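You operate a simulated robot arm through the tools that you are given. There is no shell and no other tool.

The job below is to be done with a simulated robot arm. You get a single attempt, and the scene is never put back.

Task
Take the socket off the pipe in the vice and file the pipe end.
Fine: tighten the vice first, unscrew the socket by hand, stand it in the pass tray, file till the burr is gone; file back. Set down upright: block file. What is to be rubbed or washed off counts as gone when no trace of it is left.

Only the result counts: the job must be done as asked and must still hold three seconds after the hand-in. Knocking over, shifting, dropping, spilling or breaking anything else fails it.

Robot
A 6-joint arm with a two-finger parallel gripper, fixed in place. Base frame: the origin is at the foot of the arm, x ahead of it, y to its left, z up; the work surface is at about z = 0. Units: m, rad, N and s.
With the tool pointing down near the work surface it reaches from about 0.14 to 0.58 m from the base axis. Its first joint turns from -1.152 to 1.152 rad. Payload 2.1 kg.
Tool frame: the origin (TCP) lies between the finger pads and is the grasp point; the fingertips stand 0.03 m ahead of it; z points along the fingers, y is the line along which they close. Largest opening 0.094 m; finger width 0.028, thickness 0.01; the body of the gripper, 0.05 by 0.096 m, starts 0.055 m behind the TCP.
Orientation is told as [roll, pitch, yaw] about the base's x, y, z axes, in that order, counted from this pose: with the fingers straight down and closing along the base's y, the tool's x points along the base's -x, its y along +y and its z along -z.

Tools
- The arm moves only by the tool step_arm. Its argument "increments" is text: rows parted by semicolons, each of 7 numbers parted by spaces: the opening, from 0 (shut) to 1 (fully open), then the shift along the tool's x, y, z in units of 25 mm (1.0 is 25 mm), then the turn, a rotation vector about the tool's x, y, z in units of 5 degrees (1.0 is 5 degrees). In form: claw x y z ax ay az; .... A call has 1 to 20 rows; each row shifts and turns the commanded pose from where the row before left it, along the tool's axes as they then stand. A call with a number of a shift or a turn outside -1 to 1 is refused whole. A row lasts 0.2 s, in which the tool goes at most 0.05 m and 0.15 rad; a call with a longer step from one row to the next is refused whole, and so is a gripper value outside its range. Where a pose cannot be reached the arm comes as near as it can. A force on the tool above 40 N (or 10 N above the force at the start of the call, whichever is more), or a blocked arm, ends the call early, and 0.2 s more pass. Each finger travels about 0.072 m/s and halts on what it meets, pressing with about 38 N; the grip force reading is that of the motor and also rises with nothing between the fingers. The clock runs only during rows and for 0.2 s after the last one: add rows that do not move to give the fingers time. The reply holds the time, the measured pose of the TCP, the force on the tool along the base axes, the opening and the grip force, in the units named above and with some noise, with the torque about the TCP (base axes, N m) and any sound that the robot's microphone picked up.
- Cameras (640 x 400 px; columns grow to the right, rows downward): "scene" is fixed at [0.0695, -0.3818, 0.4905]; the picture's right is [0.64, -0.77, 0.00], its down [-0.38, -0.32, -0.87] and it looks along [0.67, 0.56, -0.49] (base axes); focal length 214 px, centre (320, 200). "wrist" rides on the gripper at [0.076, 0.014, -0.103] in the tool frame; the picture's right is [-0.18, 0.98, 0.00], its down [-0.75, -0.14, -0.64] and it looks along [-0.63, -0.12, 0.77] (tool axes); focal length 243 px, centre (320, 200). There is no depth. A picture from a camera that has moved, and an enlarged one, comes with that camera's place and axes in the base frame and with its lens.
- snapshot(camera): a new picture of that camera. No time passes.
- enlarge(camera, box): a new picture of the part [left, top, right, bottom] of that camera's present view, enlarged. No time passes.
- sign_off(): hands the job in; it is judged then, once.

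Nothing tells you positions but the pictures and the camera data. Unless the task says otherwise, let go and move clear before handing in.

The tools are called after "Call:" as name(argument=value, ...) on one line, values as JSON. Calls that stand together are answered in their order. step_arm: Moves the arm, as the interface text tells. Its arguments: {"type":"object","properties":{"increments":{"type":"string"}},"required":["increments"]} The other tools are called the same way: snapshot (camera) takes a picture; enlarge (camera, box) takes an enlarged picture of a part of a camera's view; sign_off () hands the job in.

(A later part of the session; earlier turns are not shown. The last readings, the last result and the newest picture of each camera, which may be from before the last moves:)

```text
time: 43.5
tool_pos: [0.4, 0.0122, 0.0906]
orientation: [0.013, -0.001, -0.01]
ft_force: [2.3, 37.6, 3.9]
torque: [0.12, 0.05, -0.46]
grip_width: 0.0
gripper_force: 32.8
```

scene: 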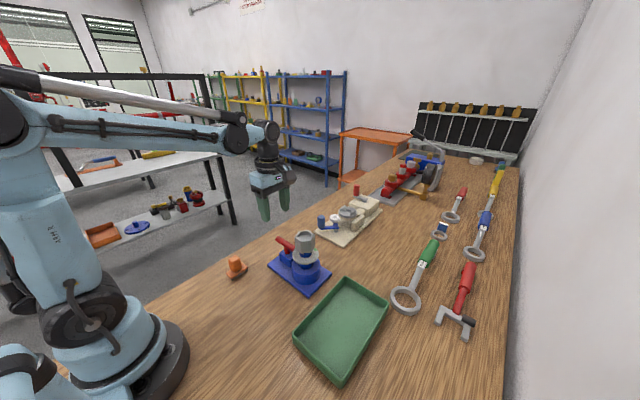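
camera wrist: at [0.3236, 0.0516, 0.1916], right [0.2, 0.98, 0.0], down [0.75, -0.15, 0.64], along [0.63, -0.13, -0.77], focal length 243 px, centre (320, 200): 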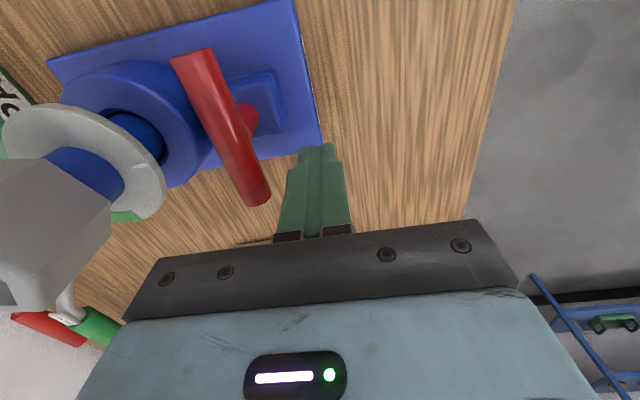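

At 38 N the bar does not budge, so the vice is at its tight stop. I'll retreat and look at the socket from above.

Call:
step_arm(increments="0 0 0.4 0 -0.1 0 0; 0 0 0.4 0 0 0 0; 0 0 0 -0.9 0 0 0; 0 0 0 -0.9 0 0 0; 0 0 0 -0.9 0 0 0; 0 0 0 -0.9 0 0 0; 0 0 0 -0.9 0 0 0; 0.5 0 0 -0.9 0 0 0; 1 0.5 -0.5 0 0 0 0; 1 0.5 -0.5 0 0 0 0; 1 0 0 0 0 0 0")

Call:
snapshot(camera="wrist")

```text
time: 45.9
tool_pos: [0.3751, 0.0025, 0.226]
orientation: [0.009, -0.001, -0.013]
ft_force: [0.3, -0.2, -0.2]
torque: [-0.03, 0.03, -0.01]
grip_width: 0.094
gripper_force: 0.1
```

```text
taken
camera wrist: at [0.2982, 0.0176, 0.3274], right [0.2, 0.98, 0.01], down [0.75, -0.16, 0.64], along [0.63, -0.12, -0.77], focal length 243 px, centre (320, 200)
```

wrist: 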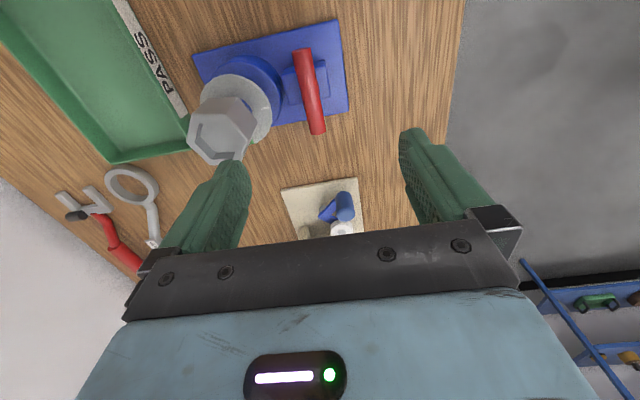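

Call:
step_arm(increments="1 0.75 -0.8 0 0.1 0 0; 1 0.75 -0.8 0 0 0 0.14; 1 0.75 -0.8 0 0 0 -0.29; 1 0.75 -0.8 0 0 0 0; 1 0 0 0 0 0 0")

Call:
snapshot(camera="wrist")

Call:
enlarge(camera="wrist", box=[250, 100, 400, 220])

```text
time: 47.1
tool_pos: [0.2982, -0.0763, 0.2253]
orientation: [0.001, -0.002, 0.002]
ft_force: [-0.1, 0.4, 0.4]
torque: [0.0, -0.02, 0.01]
grip_width: 0.0939
gripper_force: 0.0
```

```text
taken
camera wrist: at [0.2207, -0.0611, 0.3264], right [0.18, 0.98, 0.0], down [0.75, -0.14, 0.64], along [0.63, -0.12, -0.77], focal length 243 px, centre (320, 200)
```

wrist: 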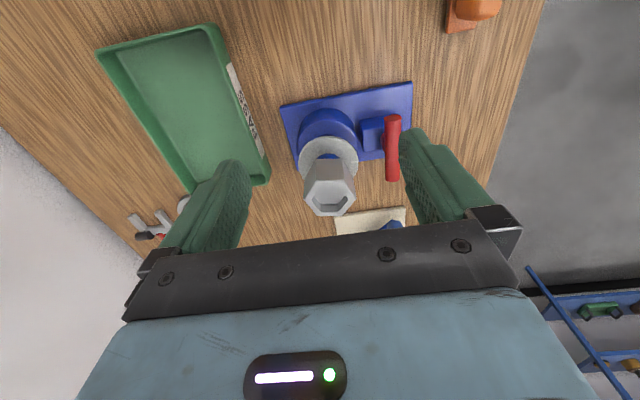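

```text
3.33 times, centred on (325, 160) of wrist
camera zoom: at [0.2207, -0.0611, 0.3264], right [0.18, 0.98, 0.0], down [0.75, -0.14, 0.64], along [0.63, -0.12, -0.77], focal length 809 px, centre (303, 333)
```

zoom: 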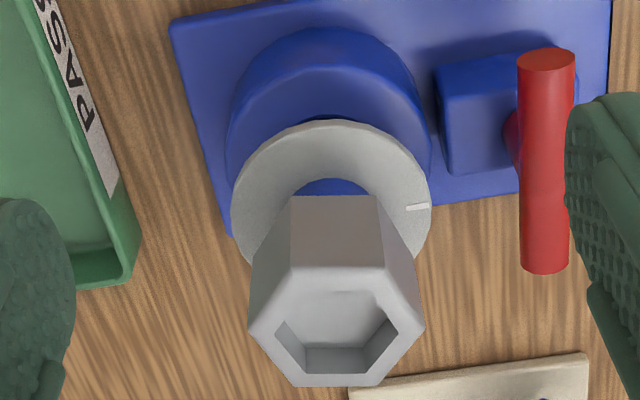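

The hex has about 43.5 mm across flats, with its axis at about (0.368, -0.080), top at z ≈ 0.147 and bottom at ≈ 0.109. Its flats face azimuths -10°, 50° and 110°. I'll move above it and pre-rotate to yaw -160° so there is a long counter-clockwise unscrewing stroke.

Call:
step_arm(increments="1 -0.7 -0.03 0 0 0 0; 1 -0.7 -0.03 0 0 0 0; 1 -0.7 -0.03 0 0 0 0; 1 -0.7 -0.04 0 0 0 0; 1 0 0 0 0 0 1; 1 0 0 0 0 0 1; 1 0 0 0 0 0 1; 1 0 0 0 0 0 1; 1 0 0 0 0 0 1; 1 0 0 0 0 0 1; 1 0 0 0 0 0 1; 1 0 0 0 0 0 1; 1 0 0 0 0 0 1; 1 0 0 0 0 0 1; 1 0 0 0 0 0 1; 1 0 0 0 0 0 1; 1 0 0 0 0 0 1; 1 0 0 0 0 0 1; 1 0 0 0 0 0 1; 1 0 0 0 0 0 1")

Call:
step_arm(increments="1 0 0 0 0 0 1; 1 0 0 0 0 0 1; 1 0 0 0 0 0 1; 1 0 0 0 0 0 1; 1 0 0 0 0 0 1; 1 0 0 0 0 0 1; 1 0 0 0 0 0 1; 1 0 0 0 0 0 1; 1 0 0 0 0 0 1; 1 0 0 0 0 0 1; 1 0 0 0 0 0 1; 1 0 0 0 0 0 1; 1 0 0 0 0 0 1; 1 0 0 0 0 0 1; 1 0 0 0 0 0 1; 1 0 0 0 0 0 1; 1 0 0 0 0 0 0")

Call:
snapshot(camera="wrist")

Call:
enlarge(camera="scene", box=[250, 180, 370, 300])

```text
time: 51.3
tool_pos: [0.3694, -0.08, 0.2246]
orientation: [0.003, 0.0, -1.397]
ft_force: [1.4, -0.2, 0.6]
torque: [0.02, 0.04, -0.02]
grip_width: 0.0939
gripper_force: 0.0
```

```text
time: 54.9
tool_pos: [0.3685, -0.0801, 0.2255]
orientation: [0.002, 0.001, -2.794]
ft_force: [0.9, 0.3, 0.1]
torque: [0.0, 0.0, 0.01]
grip_width: 0.0937
gripper_force: 0.0
```

```text
taken
camera wrist: at [0.4444, -0.0661, 0.3273], right [0.16, -0.99, 0.0], down [-0.76, -0.12, 0.64], along [-0.63, -0.1, -0.77], focal length 243 px, centre (320, 200)
```

wrist: 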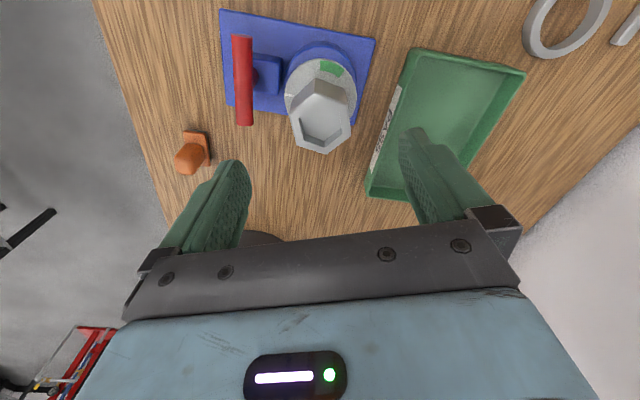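

```text
3.33 times, centred on (310, 240) of scene
camera zoom: at [0.0695, -0.3818, 0.4905], right [0.64, -0.77, 0.0], down [-0.38, -0.32, -0.87], along [0.67, 0.56, -0.49], focal length 715 px, centre (353, 67)
```

zoom: 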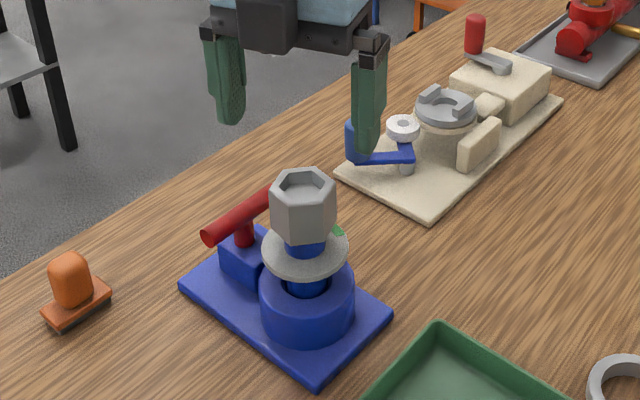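

Call:
enlarge(camera="wrist", box=[260, 40, 380, 160])

```text
3.33 times, centred on (320, 100) of wrist
camera zoom: at [0.4444, -0.0661, 0.3273], right [0.16, -0.99, 0.0], down [-0.76, -0.12, 0.64], along [-0.63, -0.1, -0.77], focal length 809 px, centre (320, 533)
```

zoom: 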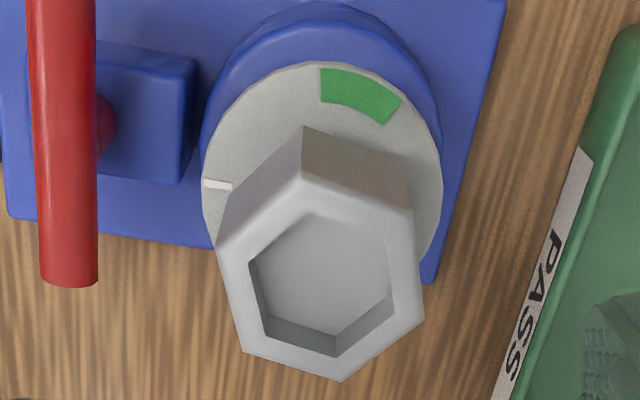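

Refined: socket axis (0.3705, -0.079), hex from z ≈ 0.106 to 0.144. I'll descend with open fingers and grip it.

Call:
step_arm(increments="1 0.08 -0.01 0.8 0 0 0; 1 0 0 0.8 0 0 0; 1 0 0 0.8 0 0 0; 1 0 0 0.6 0 0 0; 1 0 0 0.44 0 0 0; 1 0 0 0 0 0 0")

Call:
snapshot(camera="wrist")

Call:
enlarge(camera="scene", box=[250, 180, 370, 300])

```text
time: 56.3
tool_pos: [0.3709, -0.0787, 0.1389]
orientation: [0.001, 0.002, -2.792]
ft_force: [-0.1, -0.1, 0.5]
torque: [0.03, 0.01, 0.02]
grip_width: 0.094
gripper_force: 0.0
```

```text
taken
camera wrist: at [0.4459, -0.0656, 0.2411], right [0.16, -0.99, 0.0], down [-0.76, -0.13, 0.64], along [-0.63, -0.11, -0.77], focal length 243 px, centre (320, 200)
```

wrist: 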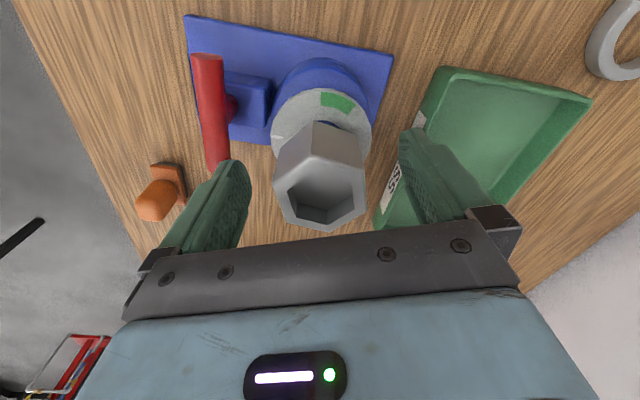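

```text
3.33 times, centred on (310, 240) of scene
camera zoom: at [0.0694, -0.3818, 0.4905], right [0.64, -0.77, 0.0], down [-0.38, -0.32, -0.87], along [0.67, 0.56, -0.49], focal length 715 px, centre (353, 67)
```

zoom: 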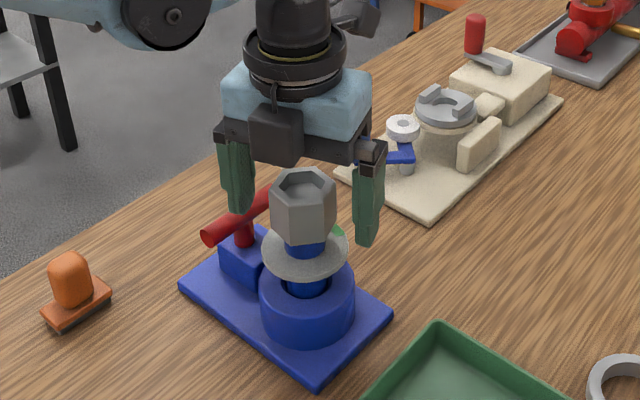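

Alignment looks good, with the fingers on either side of a flat pair. Closing the gripper on the hex now.

Call:
step_arm(increments="0.3 0 0 0 0 0 0; 0.3 0 0 0 0 0 0; 0.3 0 0 0 0 0 0; 0.3 0 0 0 0 0 0; 0.3 0 0 0 0 0 0")

Call:
snapshot(camera="wrist")

```text
time: 57.5
tool_pos: [0.371, -0.0798, 0.1384]
orientation: [0.004, 0.001, -2.79]
ft_force: [4.9, -11.0, -1.8]
torque: [-0.14, -0.08, 0.01]
grip_width: 0.0486
gripper_force: 38.1
```

```text
taken
camera wrist: at [0.4461, -0.0661, 0.2413], right [0.16, -0.99, 0.0], down [-0.76, -0.12, 0.64], along [-0.63, -0.11, -0.77], focal length 243 px, centre (320, 200)
```

wrist: 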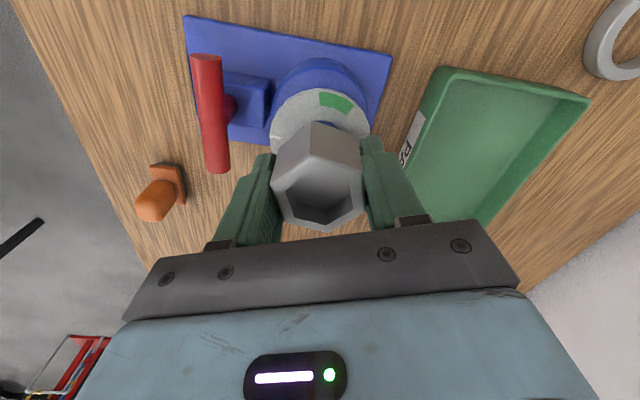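

Call:
enlarge(camera="wrist", box=[240, 100, 400, 240])

Call:
enlarge(camera="scene", box=[270, 200, 350, 280])

```text
2.86 times, centred on (320, 170) of wrist
camera zoom: at [0.4461, -0.0661, 0.2413], right [0.16, -0.99, 0.0], down [-0.76, -0.12, 0.64], along [-0.63, -0.11, -0.77], focal length 693 px, centre (320, 286)
```

zoom: 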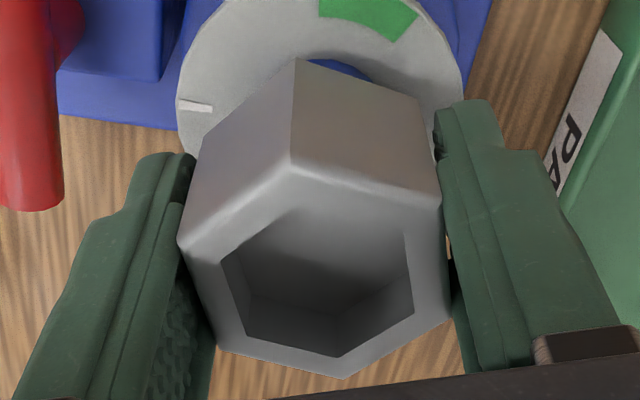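

```text
5.00 times, centred on (310, 240) of scene
camera zoom: at [0.0695, -0.3818, 0.4905], right [0.64, -0.77, 0.0], down [-0.38, -0.32, -0.87], along [0.67, 0.56, -0.49], focal length 1072 px, centre (370, 0)
```

zoom: 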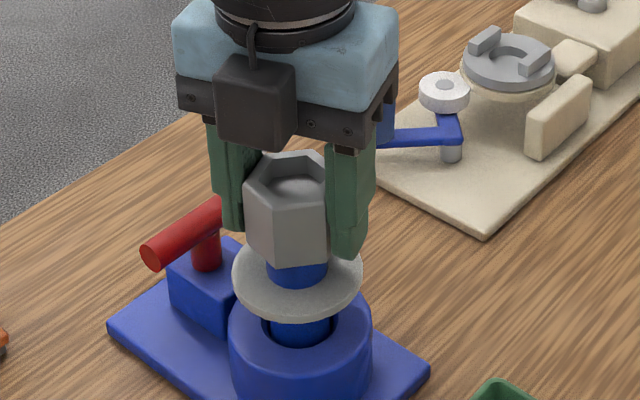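

The flats are parallel to the finger pads and the socket is gripped. Now I start unscrewing counter-clockwise in a small step to read the torque.

Call:
step_arm(increments="0.3 0 0.01 0 0 0 -0.5; 0.3 0 0 0 0 0 -0.5; 0.3 0 0 0 0 0 -0.5; 0.3 0 0 0 0 0 -0.5; 0.3 0 0 0 0 0 0")

Call:
enlarge(camera="wrist", box=[240, 60, 400, 240])

```text
time: 58.7
tool_pos: [0.3701, -0.0792, 0.1398]
orientation: [0.001, 0.0, -2.616]
ft_force: [3.4, -17.7, 6.4]
torque: [0.27, -0.25, 0.03]
grip_width: 0.0488
gripper_force: 37.5
```

```text
2.22 times, centred on (320, 150) of wrist
camera zoom: at [0.4428, -0.0528, 0.2412], right [0.33, -0.94, 0.0], down [-0.72, -0.25, 0.64], along [-0.6, -0.22, -0.77], focal length 539 px, centre (320, 311)
```

zoom: 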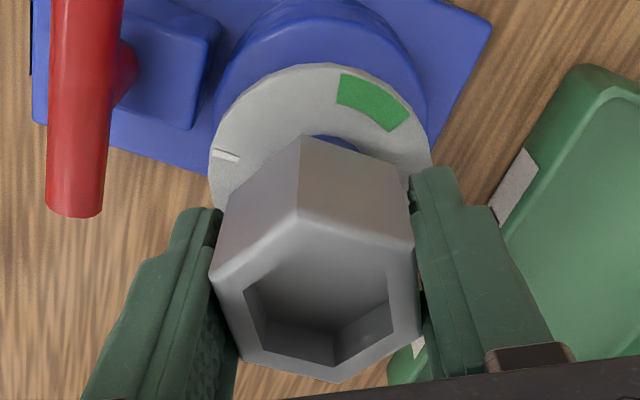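

The socket turns easily with the gripper while the disc stays put, so the vice holds the pipe. I'll continue unscrewing while watching the vertical force for thread rise.

Call:
step_arm(increments="0.3 0 0.016 0 0 0 -1; 0.3 0 0 0 0 0 -1; 0.3 0 0 0 0 0 -1; 0.3 0 0 0 0 0 -1; 0.3 0 0 0 0 0 0")

```text
time: 59.9
tool_pos: [0.3702, -0.0795, 0.139]
orientation: [0.002, 0.0, -2.267]
ft_force: [-2.8, -13.1, 11.9]
torque: [0.14, 0.07, -0.03]
grip_width: 0.049
gripper_force: 37.6
```

Call:
step_arm(increments="0.3 -0.015 0.012 -0.008 0 0 0; 0.3 0 0 -0.003 0 0 -1; 0.3 0 0 -0.003 0 0 -1; 0.3 0 0 -0.003 0 0 -1; 0.3 0 0 -0.003 0 0 -1; 0.3 0 0 0 0 0 0")

```text
time: 61.3
tool_pos: [0.3698, -0.0799, 0.1399]
orientation: [0.002, -0.001, -1.917]
ft_force: [-7.2, -10.0, -4.4]
torque: [0.13, 0.1, 0.02]
grip_width: 0.0491
gripper_force: 38.2
```

Call:
step_arm(increments="0.3 -0.015 -0.004 0 0 0 0; 0.3 0 0 -0.0015 0 0 -1; 0.3 0 0 -0.0015 0 0 -1; 0.3 0 0 -0.0015 0 0 -1; 0.3 0 0 -0.0015 0 0 -1; 0.3 0 0 -0.0015 0 0 -1; 0.3 0 0 -0.0015 0 0 -1; 0.3 0 0 0 0 0 0")

Call:
enlarge(camera="scene", box=[250, 180, 370, 300])

```text
time: 63.1
tool_pos: [0.3705, -0.0797, 0.1389]
orientation: [0.002, 0.0, -1.392]
ft_force: [-8.4, -1.5, 2.7]
torque: [0.52, 0.13, 0.02]
grip_width: 0.0489
gripper_force: 37.6
```

```text
3.33 times, centred on (310, 240) of scene
camera zoom: at [0.0694, -0.3818, 0.4905], right [0.64, -0.77, 0.0], down [-0.38, -0.32, -0.87], along [0.67, 0.56, -0.49], focal length 715 px, centre (353, 67)
```

zoom: 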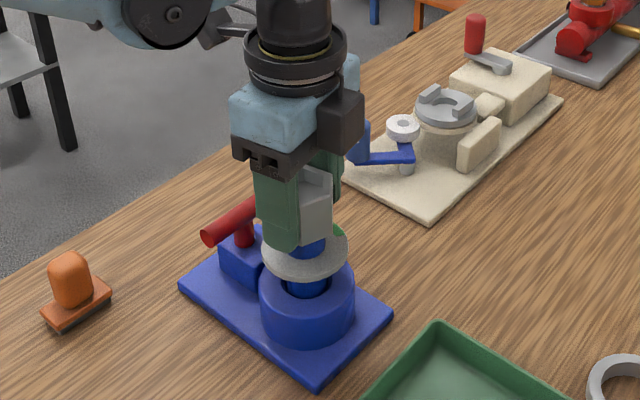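

Call:
step_arm(increments="0.3 0 -0.01 0 0 0 0; 0.3 0 0 -0.0015 0 0 -1; 0.3 0 0 -0.0015 0 0 -1; 0.3 0 0 -0.0015 0 0 -1; 0.3 0 0 -0.0015 0 0 -1; 0.3 0 0 -0.0015 0 0 -1; 0.3 0 0 -0.0015 0 0 -1; 0.3 0 0 -0.0015 0 0 -1; 0.3 0 0 -0.0015 0 0 -1; 0.3 0 0 0 0 0 0")

Call:
snapshot(camera="wrist")

```text
time: 65.3
tool_pos: [0.3693, -0.0804, 0.1408]
orientation: [0.002, -0.001, -0.694]
ft_force: [-3.6, 8.9, 20.5]
torque: [0.2, 0.12, 0.05]
grip_width: 0.049
gripper_force: 38.3
```

```text
taken
camera wrist: at [0.3199, -0.0194, 0.2417], right [0.77, 0.64, 0.0], down [0.49, -0.59, 0.64], along [0.41, -0.49, -0.77], focal length 243 px, centre (320, 200)
```

wrist: 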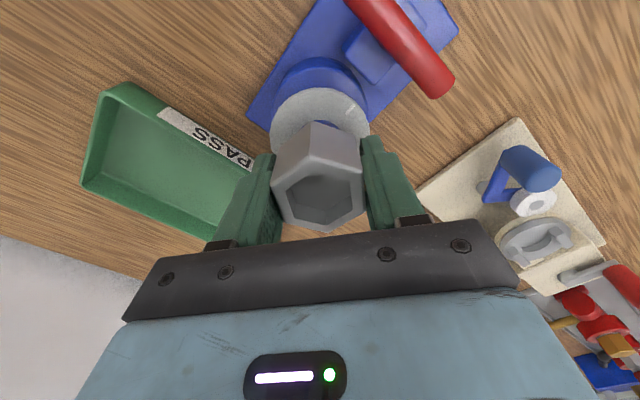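

Call:
step_arm(increments="0.3 0.008 0.004 -0.018 0 0 0; 0.3 0 0 -0.0025 0 0 -1; 0.3 0 0 -0.0025 0 0 -1; 0.3 0 0 -0.0025 0 0 -1; 0.3 0 0 -0.0025 0 0 -1; 0.3 0 0 -0.0025 0 0 -1; 0.3 0 0 -0.0025 0 0 -1; 0.3 0 0 -0.0025 0 0 -1; 0.3 0 0 -0.0025 0 0 -1; 0.3 0 0 0 0 0 0")

```text
time: 67.5
tool_pos: [0.3691, -0.0791, 0.1411]
orientation: [0.001, -0.001, 0.002]
ft_force: [0.3, 1.3, -1.4]
torque: [-0.02, 0.01, 0.01]
grip_width: 0.0489
gripper_force: 38.0
```

The forces have dropped to nearly zero, so the socket may already be free. I'll test by lifting one millimetre.

Call:
step_arm(increments="0.3 0 0 -0.04 0 0 0; 0.3 0 0 0 0 0 0")

Call:
enlarge(camera="scene", box=[260, 200, 360, 300])

```text
time: 68.1
tool_pos: [0.3688, -0.0807, 0.1419]
orientation: [0.001, 0.0, 0.0]
ft_force: [-0.8, 0.0, -2.6]
torque: [0.01, 0.0, 0.01]
grip_width: 0.049
gripper_force: 38.0
```

```text
4.00 times, centred on (310, 250) of scene
camera zoom: at [0.0695, -0.3818, 0.4905], right [0.64, -0.77, 0.0], down [-0.38, -0.32, -0.87], along [0.67, 0.56, -0.49], focal length 858 px, centre (360, 0)
```

zoom: 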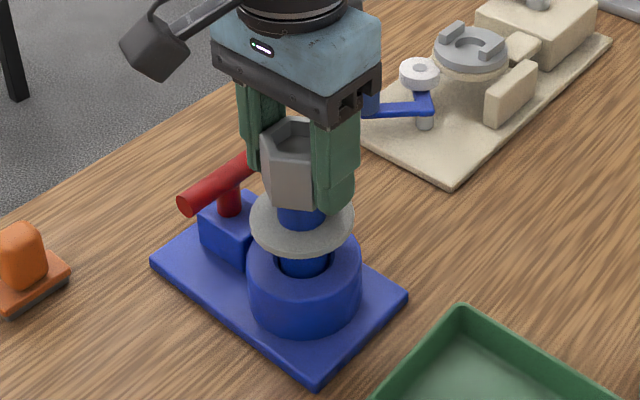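

It is free: no resistance to lifting. I'll raise it straight up.

Call:
step_arm(increments="0.3 0 0 -0.1 0 0 0; 0.3 0 0 -0.1 0 0 0; 0.3 0 0 -0.2 0 0 0; 0.3 0 0 -0.3 0 0 0; 0.3 0 0 -0.4 0 0 0; 0.3 0 0 -0.4 0 0 0; 0.3 0 0 -0.4 0 0 0; 0.3 0 0 -0.4 0 0 0; 0.3 0 0 -0.4 0 0 0; 0.3 0 0 0 0 0 0")

Call:
enlarge(camera="scene", box=[250, 170, 380, 300])

Call:
snapshot(camera="wrist")

```text
time: 70.3
tool_pos: [0.3698, -0.0803, 0.2081]
orientation: [0.0, -0.002, 0.001]
ft_force: [0.5, 0.5, -1.6]
torque: [0.02, 0.0, 0.01]
grip_width: 0.0489
gripper_force: 38.3
```

```text
3.08 times, centred on (315, 235) of scene
camera zoom: at [0.0695, -0.3818, 0.4905], right [0.64, -0.77, 0.0], down [-0.38, -0.32, -0.87], along [0.67, 0.56, -0.49], focal length 660 px, centre (335, 92)
```

zoom: 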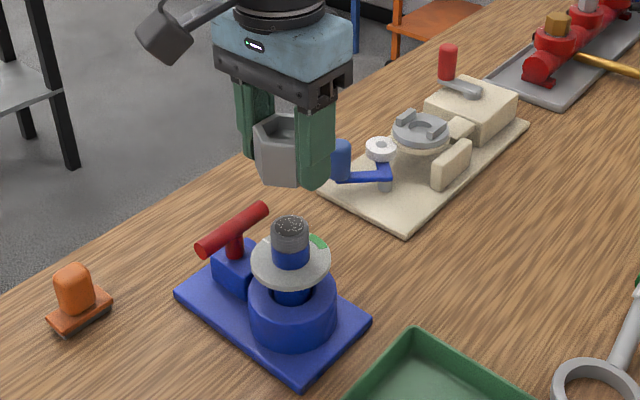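

```text
taken
camera wrist: at [0.2935, -0.0645, 0.311], right [0.18, 0.98, 0.0], down [0.75, -0.14, 0.64], along [0.63, -0.12, -0.77], focal length 243 px, centre (320, 200)
```

wrist: 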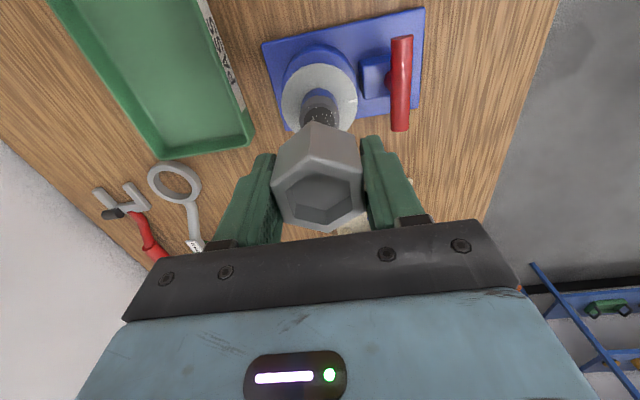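

The socket is off and the pipe end shows speckled burr. Now I carry the socket over the middle of the PASS tray, at about (0.32, -0.236).

Call:
step_arm(increments="0.3 0.25 -0.78 0 0 0 0; 0.3 0.25 -0.78 0 0 0 0; 0.3 0.25 -0.78 0 0 0 0; 0.3 0.25 -0.78 0 0 0 0; 0.3 0.25 -0.78 0 0 0 0; 0.3 0.25 -0.78 0 0 0 0; 0.3 0.25 -0.78 0 0 0 0; 0.3 0.25 -0.78 0 0 0 0; 0.3 0 0 0 0 0 0")

Call:
step_arm(increments="0.3 0 0 0.8 0 0 0; 0.3 0 0 0.8 0 0 0; 0.3 0 0 0.8 0 0 0; 0.3 0 0 0.8 0 0 0; 0.3 0 0 0.8 0 0 0; 0.3 0 0 0.8 0 0 0; 0.3 0 0 0.6 0 0 0; 0.3 0 0 0 0 0 0")

Call:
snapshot(camera="scene")

Call:
snapshot(camera="wrist")

```text
time: 72.3
tool_pos: [0.3212, -0.2358, 0.2094]
orientation: [0.0, -0.001, 0.001]
ft_force: [-0.2, 0.3, -2.1]
torque: [0.01, 0.02, -0.01]
grip_width: 0.0486
gripper_force: 38.3
```

```text
time: 74.1
tool_pos: [0.3214, -0.2353, 0.0746]
orientation: [-0.002, 0.0, -0.001]
ft_force: [0.3, -0.3, -2.3]
torque: [0.01, 0.0, 0.0]
grip_width: 0.0492
gripper_force: 37.7
```

```text
taken
```

scene: 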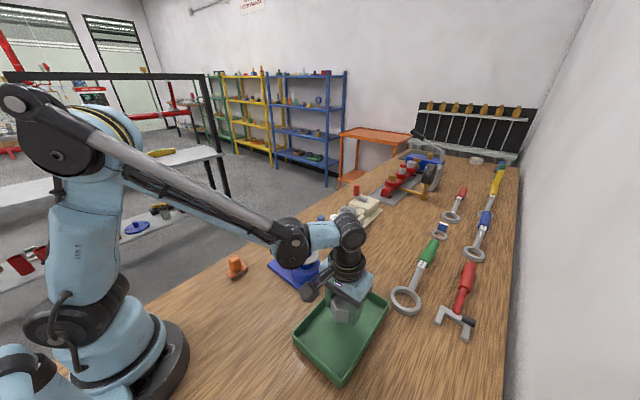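

```text
taken
camera wrist: at [0.2433, -0.2205, 0.1764], right [0.18, 0.98, 0.0], down [0.75, -0.14, 0.64], along [0.63, -0.12, -0.77], focal length 243 px, centre (320, 200)
```

wrist: 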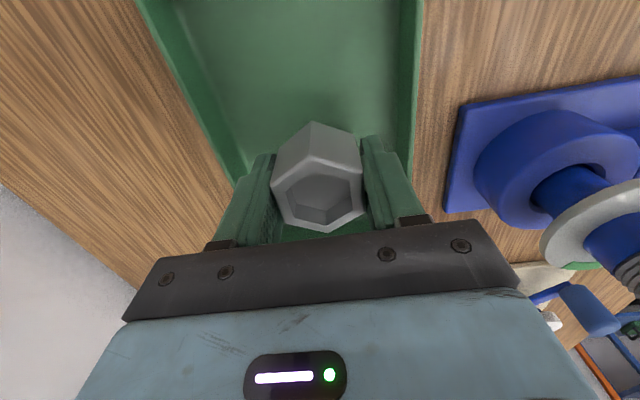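

The socket hangs just over the tray middle. I'll lower it gently until it touches the floor.

Call:
step_arm(increments="0.3 0 0 0.5 0 0 0; 0.3 0 0 0.4 0 0 0; 0.3 0 0 0.12 0 0 0; 0.3 0 0 0.06 0 0 0; 0.3 0 0 0.04 0 0 0; 0.3 0 0 0 0 0 0")

```text
time: 75.5
tool_pos: [0.3203, -0.2359, 0.0454]
orientation: [0.001, -0.001, 0.0]
ft_force: [0.2, 0.3, -2.0]
torque: [0.01, -0.01, 0.0]
grip_width: 0.0491
gripper_force: 38.0
```

Call:
step_arm(increments="0.3 0 0 0.04 0 0 0; 0.3 0 0 0.04 0 0 0; 0.3 0 0 0.04 0 0 0; 0.3 0 0 0 0 0 0")

Call:
enlarge(camera="scene", box=[290, 260, 400, 370])

```text
time: 76.5
tool_pos: [0.3209, -0.2357, 0.0433]
orientation: [-0.002, -0.003, 0.002]
ft_force: [0.2, -0.1, -1.4]
torque: [0.02, 0.03, -0.01]
grip_width: 0.0486
gripper_force: 37.9
```

```text
3.64 times, centred on (345, 315) of scene
camera zoom: at [0.0695, -0.3818, 0.4905], right [0.64, -0.77, 0.0], down [-0.38, -0.32, -0.87], along [0.67, 0.56, -0.49], focal length 780 px, centre (229, -218)
```

zoom: 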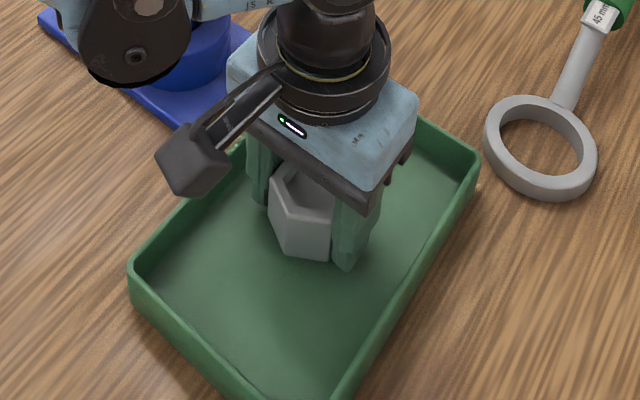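

Call:
step_arm(increments="0.3 0 0 0.04 0 0 0; 0.3 0 0 0.04 0 0 0; 0.3 0 0 0 0 0 0")

Call:
step_arm(increments="0.3 0 0 0.03 0 0 0; 0.3 0 0 0.03 0 0 0; 0.3 0 0 0 0 0 0")

```text
time: 77.3
tool_pos: [0.3207, -0.2363, 0.0407]
orientation: [0.0, -0.002, -0.001]
ft_force: [0.1, 0.0, -2.7]
torque: [-0.01, 0.03, 0.02]
grip_width: 0.049
gripper_force: 37.4
```

```text
time: 78.1
tool_pos: [0.3186, -0.2363, 0.0389]
orientation: [0.001, -0.002, 0.001]
ft_force: [-0.4, 0.6, -1.1]
torque: [0.0, 0.01, 0.01]
grip_width: 0.0489
gripper_force: 38.5
```

Call:
step_arm(increments="0.3 0 0 0.03 0 0 0; 0.3 0 0 0.03 0 0 0; 0.3 0 0 0 0 0 0")

Call:
step_arm(increments="0.3 0 0 0.03 0 0 0; 0.3 0 0 0.03 0 0 0; 0.3 0 0 0 0 0 0")

```text
time: 78.9
tool_pos: [0.3216, -0.2351, 0.0384]
orientation: [0.0, -0.003, 0.0]
ft_force: [0.3, -0.1, -2.4]
torque: [-0.02, 0.02, 0.02]
grip_width: 0.0489
gripper_force: 37.7
```

```text
time: 79.7
tool_pos: [0.3211, -0.2356, 0.0365]
orientation: [0.0, -0.001, 0.001]
ft_force: [-0.4, 0.2, -2.2]
torque: [0.0, 0.01, -0.01]
grip_width: 0.0488
gripper_force: 38.2
```

Call:
step_arm(increments="0.3 0 0 0.02 0 0 0; 0.3 0 0 0.02 0 0 0; 0.3 0 0 0 0 0 0")

Call:
step_arm(increments="0.3 0 0 0.02 0 0 0; 0.3 0 0 0.02 0 0 0; 0.3 0 0 0 0 0 0")

Call:
enlarge(camera="scene", box=[315, 280, 375, 340])

```text
time: 80.5
tool_pos: [0.3204, -0.2363, 0.036]
orientation: [-0.001, 0.0, 0.003]
ft_force: [0.4, 3.3, 29.2]
torque: [0.03, 0.15, -0.13]
grip_width: 0.0488
gripper_force: 38.1
```

```text
time: 80.9
tool_pos: [0.3209, -0.2359, 0.0355]
orientation: [0.0, -0.001, 0.001]
ft_force: [-0.2, 1.8, 10.1]
torque: [-0.08, 0.11, -0.04]
grip_width: 0.0489
gripper_force: 37.9
stopped in row 1: the force on the tool passed its limit at 42 N (the readings are from after the stop); the commanded pose is now the measured one
```

```text
6.67 times, centred on (345, 310) of scene
camera zoom: at [0.0694, -0.3818, 0.4906], right [0.64, -0.77, 0.0], down [-0.38, -0.32, -0.87], along [0.67, 0.56, -0.49], focal length 1430 px, centre (153, -533)
```

zoom: 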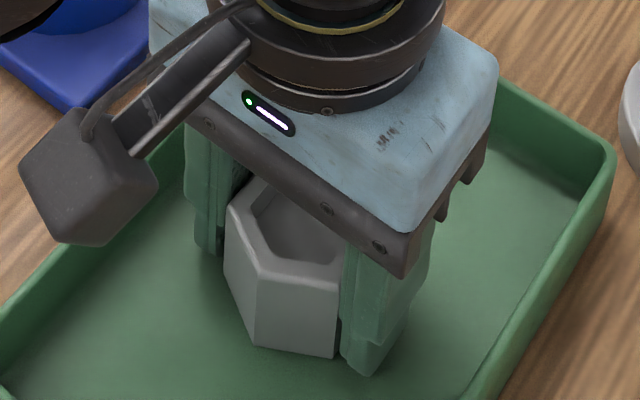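

The socket has touched the tray floor. I'll open part-way (staying inside the tray walls) and rise straight up.

Call:
step_arm(increments="0.55 0 0 0 0 0 0; 0.62 0 0 0 0 0 0; 0.68 0 0 0 0 0 0; 0.68 0 0 0 0 0 0; 0.68 0 0 -0.2 0 0 0; 0.68 0 0 -0.5 0 0 0; 0.68 0 0 -0.9 0 0 0; 0.68 0 0 -0.9 0 0 0; 0.68 0 0 -0.9 0 0 0; 0.68 0 0 -0.9 0 0 0; 0.68 0 0 -0.9 0 0 0; 0.68 0 0 -0.9 0 0 0; 0.68 0 0 0 0 0 0")

Call:
snapshot(camera="wrist")

Call:
enlarge(camera="scene", box=[280, 250, 410, 390])

```text
time: 83.7
tool_pos: [0.3206, -0.2358, 0.1895]
orientation: [0.0, -0.002, 0.002]
ft_force: [0.0, -0.2, 0.7]
torque: [0.0, 0.02, -0.02]
grip_width: 0.0637
gripper_force: 0.1
```

```text
taken
camera wrist: at [0.2436, -0.2205, 0.2909], right [0.18, 0.98, 0.0], down [0.75, -0.14, 0.64], along [0.63, -0.12, -0.77], focal length 243 px, centre (320, 200)
```

wrist: 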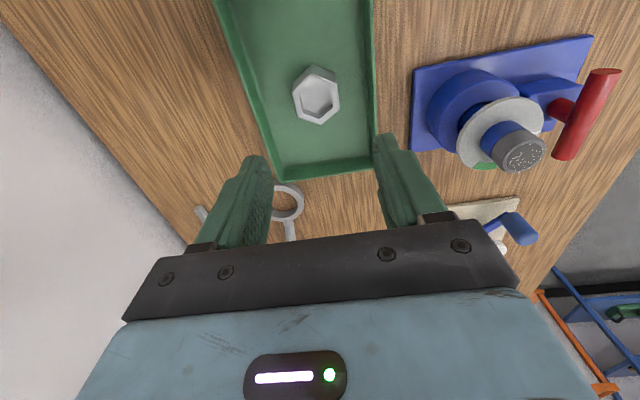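

```text
2.86 times, centred on (345, 320) of scene
camera zoom: at [0.0695, -0.3818, 0.4905], right [0.64, -0.77, 0.0], down [-0.38, -0.32, -0.87], along [0.67, 0.56, -0.49], focal length 613 px, centre (249, -143)
```

zoom: 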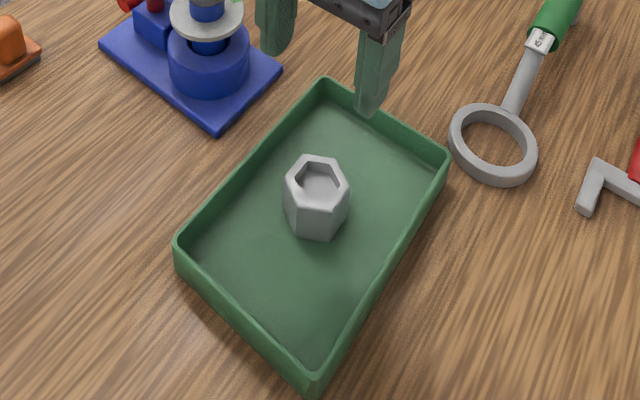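

The socket stands upright in the tray. Now I look at the pipe end and its burr.

Call:
enlarge(camera="wrist", box=[440, 60, 640, 200])

Call:
enlarge(camera="scene", box=[270, 220, 350, 300])

Call:
enlarge(camera="wrist", box=[270, 40, 370, 140])

```text
2.86 times, centred on (540, 130) of wrist
camera zoom: at [0.2436, -0.2205, 0.2909], right [0.18, 0.98, 0.0], down [0.75, -0.14, 0.64], along [0.63, -0.12, -0.77], focal length 693 px, centre (-309, 400)
```

zoom: 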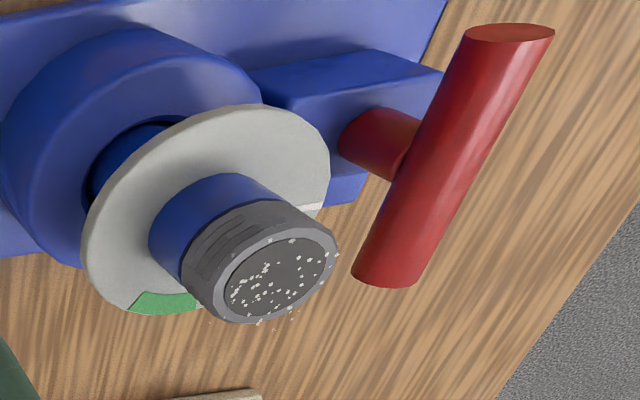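

```text
5.00 times, centred on (310, 260) of scene
camera zoom: at [0.0695, -0.3818, 0.4905], right [0.64, -0.77, 0.0], down [-0.38, -0.32, -0.87], along [0.67, 0.56, -0.49], focal length 1072 px, centre (370, -100)
```

zoom: 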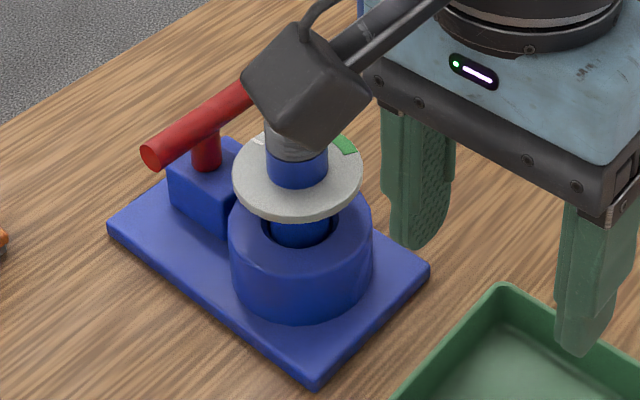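

```text
4.00 times, centred on (320, 90) of wrist
camera zoom: at [0.2436, -0.2205, 0.2909], right [0.18, 0.98, 0.0], down [0.75, -0.14, 0.64], along [0.63, -0.12, -0.77], focal length 970 px, centre (320, 640)
```

zoom: 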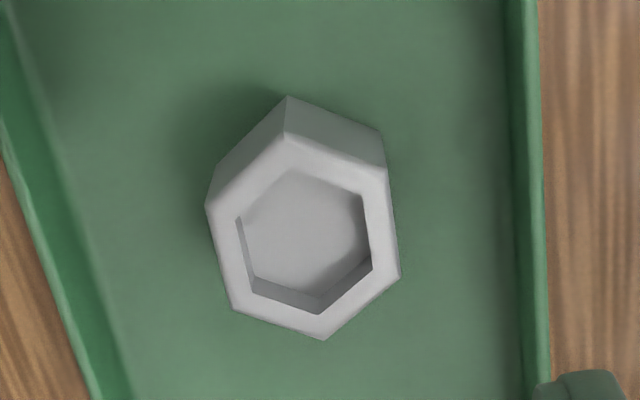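

The burr specks cover the pipe top (z ≈ 0.121). Next I move over to the block file at about (0.25, 0.08) for a closer look.

Call:
step_arm(increments="0.68 0 0 -0.9 0 0 0; 0.68 0.2 0.9 0 0 0 0; 0.68 0.2 0.9 0 0 0 0; 0.68 0.2 0.9 0 0 0 0; 0.68 0.2 0.9 0 0 0 0; 0.68 0.2 0.9 0 0 0 0; 0.68 0.2 0.9 0 0 0 0; 0.68 0.2 0.9 0 0 0 0; 0.68 0.2 0.9 0 0 0 0; 0.68 0.2 0.9 0 0 0 0; 0.68 0.2 0.9 0 0 0 0; 0.68 0.2 0.9 0 0 0 0; 0.68 0.2 0.9 0 0 0 0; 0.68 0.2 0.9 0 0 0 0; 0.68 0.2 0.9 0 0 0 0; 0.68 0 0 0 0 0 0")

Call:
snapshot(camera="wrist")

Call:
enlarge(camera="scene", box=[200, 220, 350, 300])

```text
time: 87.1
tool_pos: [0.2483, 0.0785, 0.2116]
orientation: [0.0, -0.002, -0.001]
ft_force: [-0.2, 0.1, -0.4]
torque: [-0.01, 0.0, -0.01]
grip_width: 0.0638
gripper_force: 0.0
```

```text
taken
camera wrist: at [0.1722, 0.0942, 0.3124], right [0.18, 0.98, 0.0], down [0.75, -0.14, 0.64], along [0.63, -0.12, -0.77], focal length 243 px, centre (320, 200)
```

wrist: 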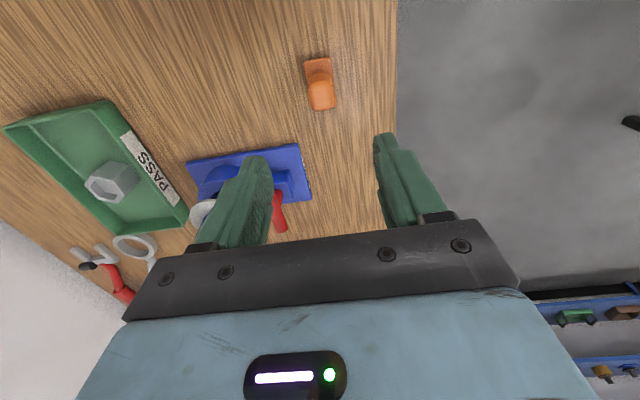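

```text
4.27 times, centred on (275, 260) of scene
camera zoom: at [0.0695, -0.3818, 0.4905], right [0.64, -0.77, 0.0], down [-0.38, -0.32, -0.87], along [0.67, 0.56, -0.49], focal length 915 px, centre (512, -56)
```

zoom: 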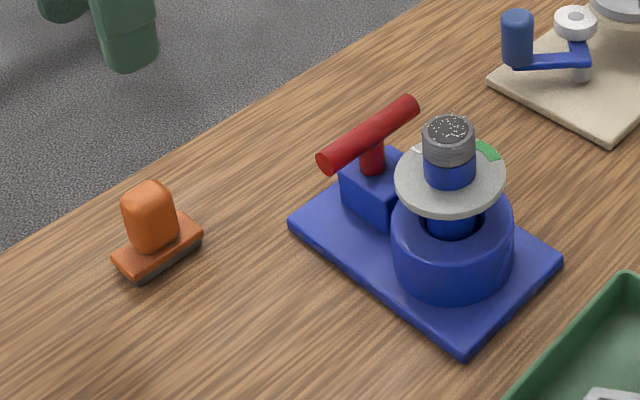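

Call:
enlarge(camera="wrist", box=[280, 40, 360, 120])

Call:
enlarge(camera="scene", box=[215, 245, 260, 290])

Call:
enlarge(camera="scene", box=[285, 225, 335, 275])

```text
5.00 times, centred on (320, 80) of wrist
camera zoom: at [0.1722, 0.0942, 0.3124], right [0.18, 0.98, 0.0], down [0.75, -0.14, 0.64], along [0.63, -0.12, -0.77], focal length 1213 px, centre (320, 800)
```

zoom: 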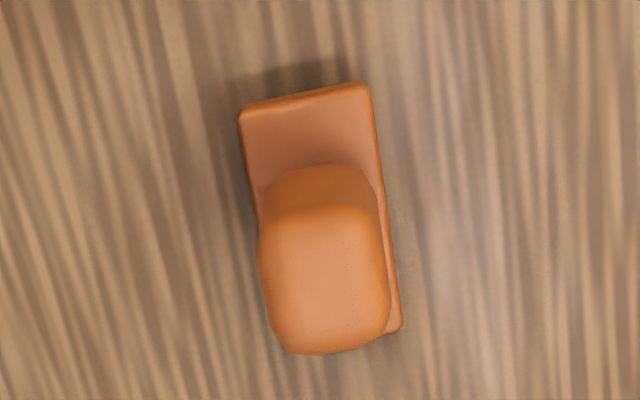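

```text
8.89 times, centred on (238, 268) of scene
camera zoom: at [0.0695, -0.3818, 0.4905], right [0.64, -0.77, 0.0], down [-0.38, -0.32, -0.87], along [0.67, 0.56, -0.49], focal length 1906 px, centre (1053, -400)
```

zoom: 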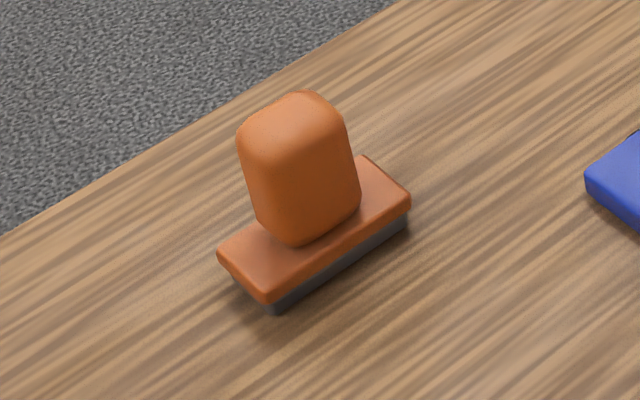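

```text
8.00 times, centred on (310, 250) of scene
camera zoom: at [0.0695, -0.3818, 0.4905], right [0.64, -0.77, 0.0], down [-0.38, -0.32, -0.87], along [0.67, 0.56, -0.49], focal length 1716 px, centre (400, -200)
```

zoom: 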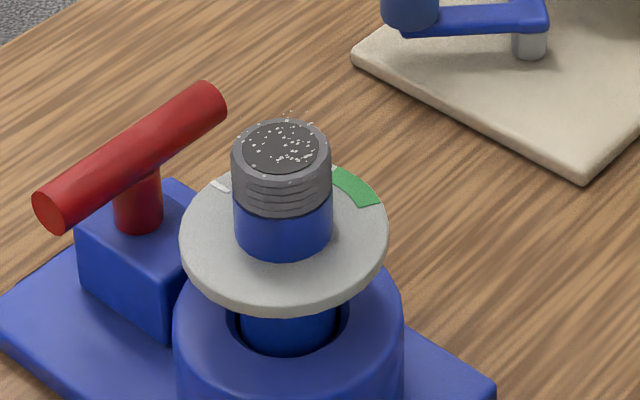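

The file base spans about 51 × 28 mm centred at (0.248, 0.0805), with a handle about 26 mm wide and its top at z ≈ 0.057. I'll descend over it with the fingers either side in y.

Call:
step_arm(increments="0.68 0 0.08 0.8 0 0 0; 0.68 0 0 0.9 0 0 0; 0.68 0 0 0.9 0 0 0; 0.68 0 0 0.9 0 0 0; 0.68 0 0 0.9 0 0 0; 0.68 0 0 0.6 0 0 0; 0.68 0 0 0 0 0 0")

Call:
snapshot(camera="wrist")

Call:
enlarge(camera="scene", box=[190, 210, 280, 300])

```text
time: 88.7
tool_pos: [0.25, 0.0806, 0.0866]
orientation: [0.001, -0.003, 0.001]
ft_force: [0.7, 0.7, 0.9]
torque: [0.0, 0.01, 0.01]
grip_width: 0.0639
gripper_force: 0.1
```

```text
taken
camera wrist: at [0.1737, 0.0962, 0.1879], right [0.18, 0.98, 0.0], down [0.75, -0.14, 0.64], along [0.63, -0.12, -0.77], focal length 243 px, centre (320, 200)
```

wrist: 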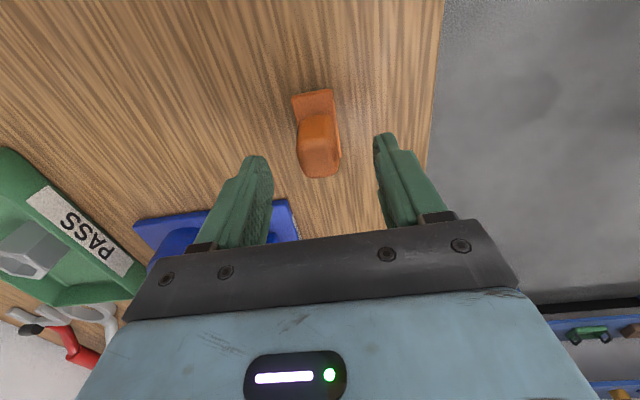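

```text
4.44 times, centred on (235, 255) of scene
camera zoom: at [0.0694, -0.3818, 0.4905], right [0.64, -0.77, 0.0], down [-0.38, -0.32, -0.87], along [0.67, 0.56, -0.49], focal length 953 px, centre (698, -44)
```

zoom: 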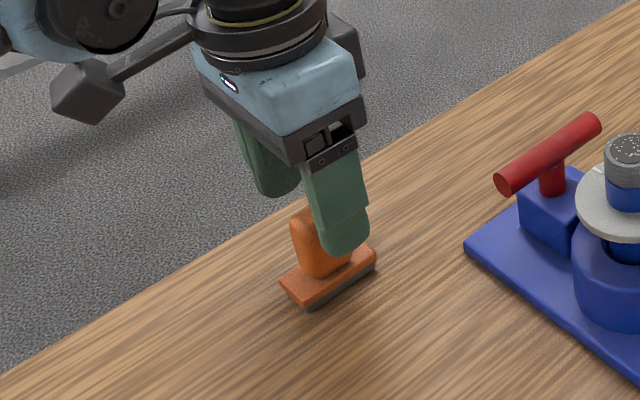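

Call:
step_arm(increments="0.68 0 0 0.6 0 0 0; 0.68 0 0 0.4 0 0 0; 0.68 0 0 0.3 0 0 0; 0.68 0 0 0 0 0 0")

Call:
enlarge(camera="scene", box=[190, 210, 280, 300])

Call:
snapshot(camera="wrist")

```text
time: 89.7
tool_pos: [0.2507, 0.0811, 0.0532]
orientation: [-0.001, -0.001, -0.001]
ft_force: [-0.4, -0.1, 0.4]
torque: [-0.02, 0.03, 0.0]
grip_width: 0.064
gripper_force: 0.0
```

```text
4.44 times, centred on (235, 255) of scene
camera zoom: at [0.0694, -0.3818, 0.4905], right [0.64, -0.77, 0.0], down [-0.38, -0.32, -0.87], along [0.67, 0.56, -0.49], focal length 953 px, centre (698, -44)
```

zoom: 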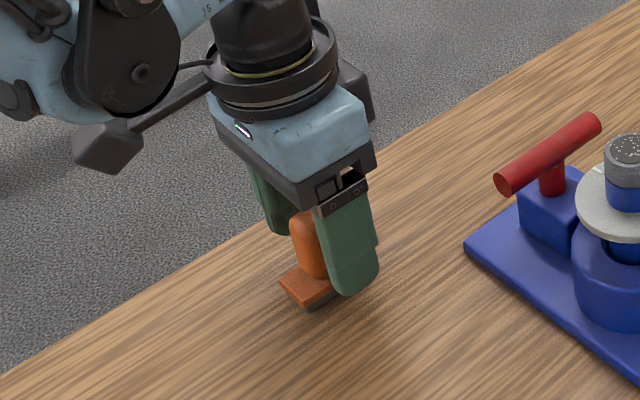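

```text
taken
camera wrist: at [0.1736, 0.0959, 0.1552], right [0.18, 0.98, 0.0], down [0.75, -0.14, 0.64], along [0.63, -0.12, -0.77], focal length 243 px, centre (320, 200)
```

wrist: 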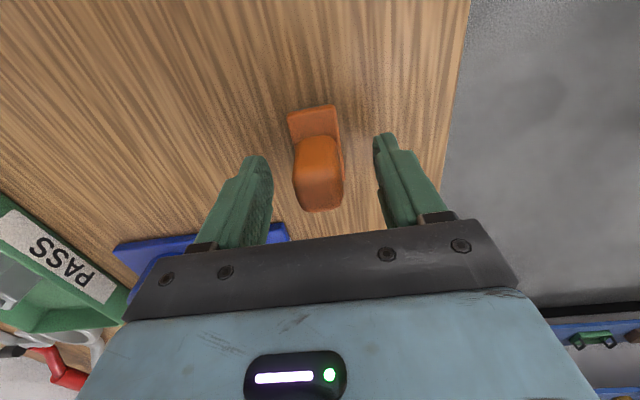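

Call:
step_arm(increments="0.1 0 0 0 0 0 0; 0.1 0 0 0 0 0 0; 0.1 0 0 0 0 0 0; 0.1 0 0 0 0 0 0; 0.1 0 0 0 0 0 0")

Call:
enlarge(camera="scene", box=[190, 210, 280, 300])

```text
time: 90.9
tool_pos: [0.2506, 0.0808, 0.0541]
orientation: [-0.001, -0.003, 0.001]
ft_force: [-0.1, 0.7, -1.1]
torque: [0.01, 0.01, -0.02]
grip_width: 0.0302
gripper_force: 38.3
```

```text
4.44 times, centred on (235, 255) of scene
camera zoom: at [0.0695, -0.3818, 0.4905], right [0.64, -0.77, 0.0], down [-0.38, -0.32, -0.87], along [0.67, 0.56, -0.49], focal length 953 px, centre (698, -44)
```

zoom: 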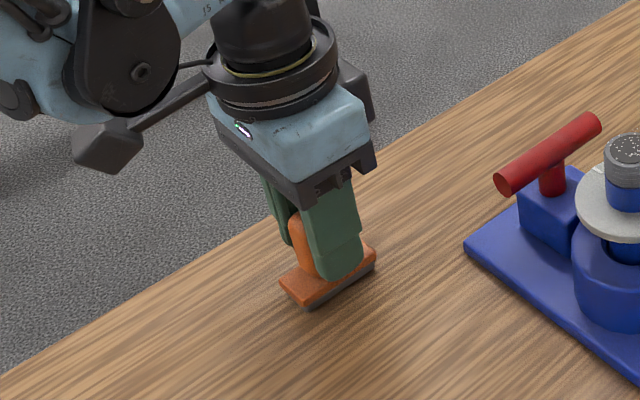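

The file is gripped. I lift it and carry it over the pipe end, with the sole well above it.

Call:
step_arm(increments="0.1 0 0 -0.2 0 0 0; 0.1 0 0 -0.6 0 0 0; 0.1 0 0 -0.9 0 0 0; 0.1 0 0 -0.9 0 0 0; 0.1 0 0 -0.9 0 0 0; 0.1 0 0 -0.9 0 0 0; 0.1 0 0 -0.9 0 0 0; 0.1 0 0 -0.9 0 0 0; 0.1 0 0 0 0 0 0")

Call:
step_arm(increments="0.1 -0.6 -0.8 0 0 0 0; 0.1 -0.6 -0.8 0 0 0 0; 0.1 -0.6 -0.8 0 0 0 0; 0.1 -0.6 -0.8 0 0 0 0; 0.1 -0.6 -0.8 0 0 0 0; 0.1 -0.6 -0.8 0 0 0 0; 0.1 -0.6 -0.8 0 0 0 0; 0.1 -0.6 -0.8 0 0 0 0; 0.1 0 0 0 0 0 0")

Call:
enlarge(camera="scene", box=[250, 160, 370, 280])

Call:
snapshot(camera="wrist")

```text
time: 92.9
tool_pos: [0.2508, 0.0815, 0.2085]
orientation: [-0.001, -0.003, 0.001]
ft_force: [0.4, 0.0, -1.8]
torque: [0.0, 0.0, 0.01]
grip_width: 0.03
gripper_force: 37.4
```

```text
time: 94.9
tool_pos: [0.3697, -0.0783, 0.2086]
orientation: [0.0, -0.002, 0.002]
ft_force: [-0.5, 0.6, -1.8]
torque: [0.02, 0.02, -0.04]
grip_width: 0.0298
gripper_force: 38.0
```

```text
3.33 times, centred on (310, 220) of scene
camera zoom: at [0.0695, -0.3818, 0.4905], right [0.64, -0.77, 0.0], down [-0.38, -0.32, -0.87], along [0.67, 0.56, -0.49], focal length 715 px, centre (353, 133)
```

zoom: 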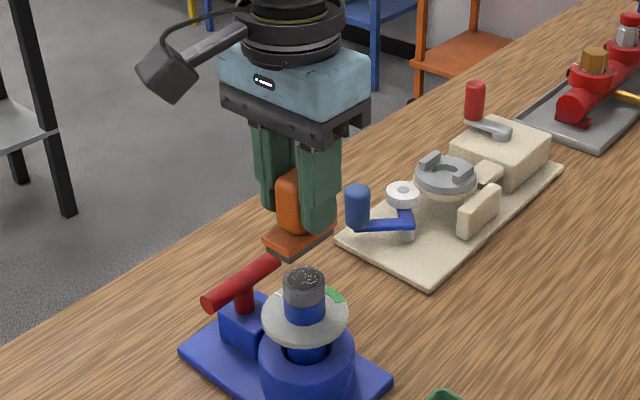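

```text
taken
camera wrist: at [0.2934, -0.0634, 0.3109], right [0.18, 0.98, 0.0], down [0.75, -0.14, 0.64], along [0.63, -0.12, -0.77], focal length 243 px, centre (320, 200)
```

wrist: 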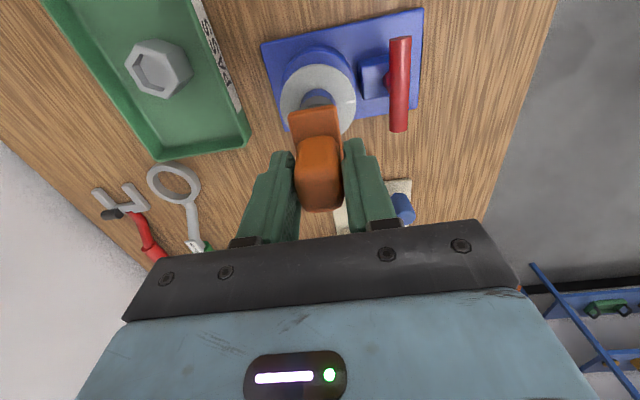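

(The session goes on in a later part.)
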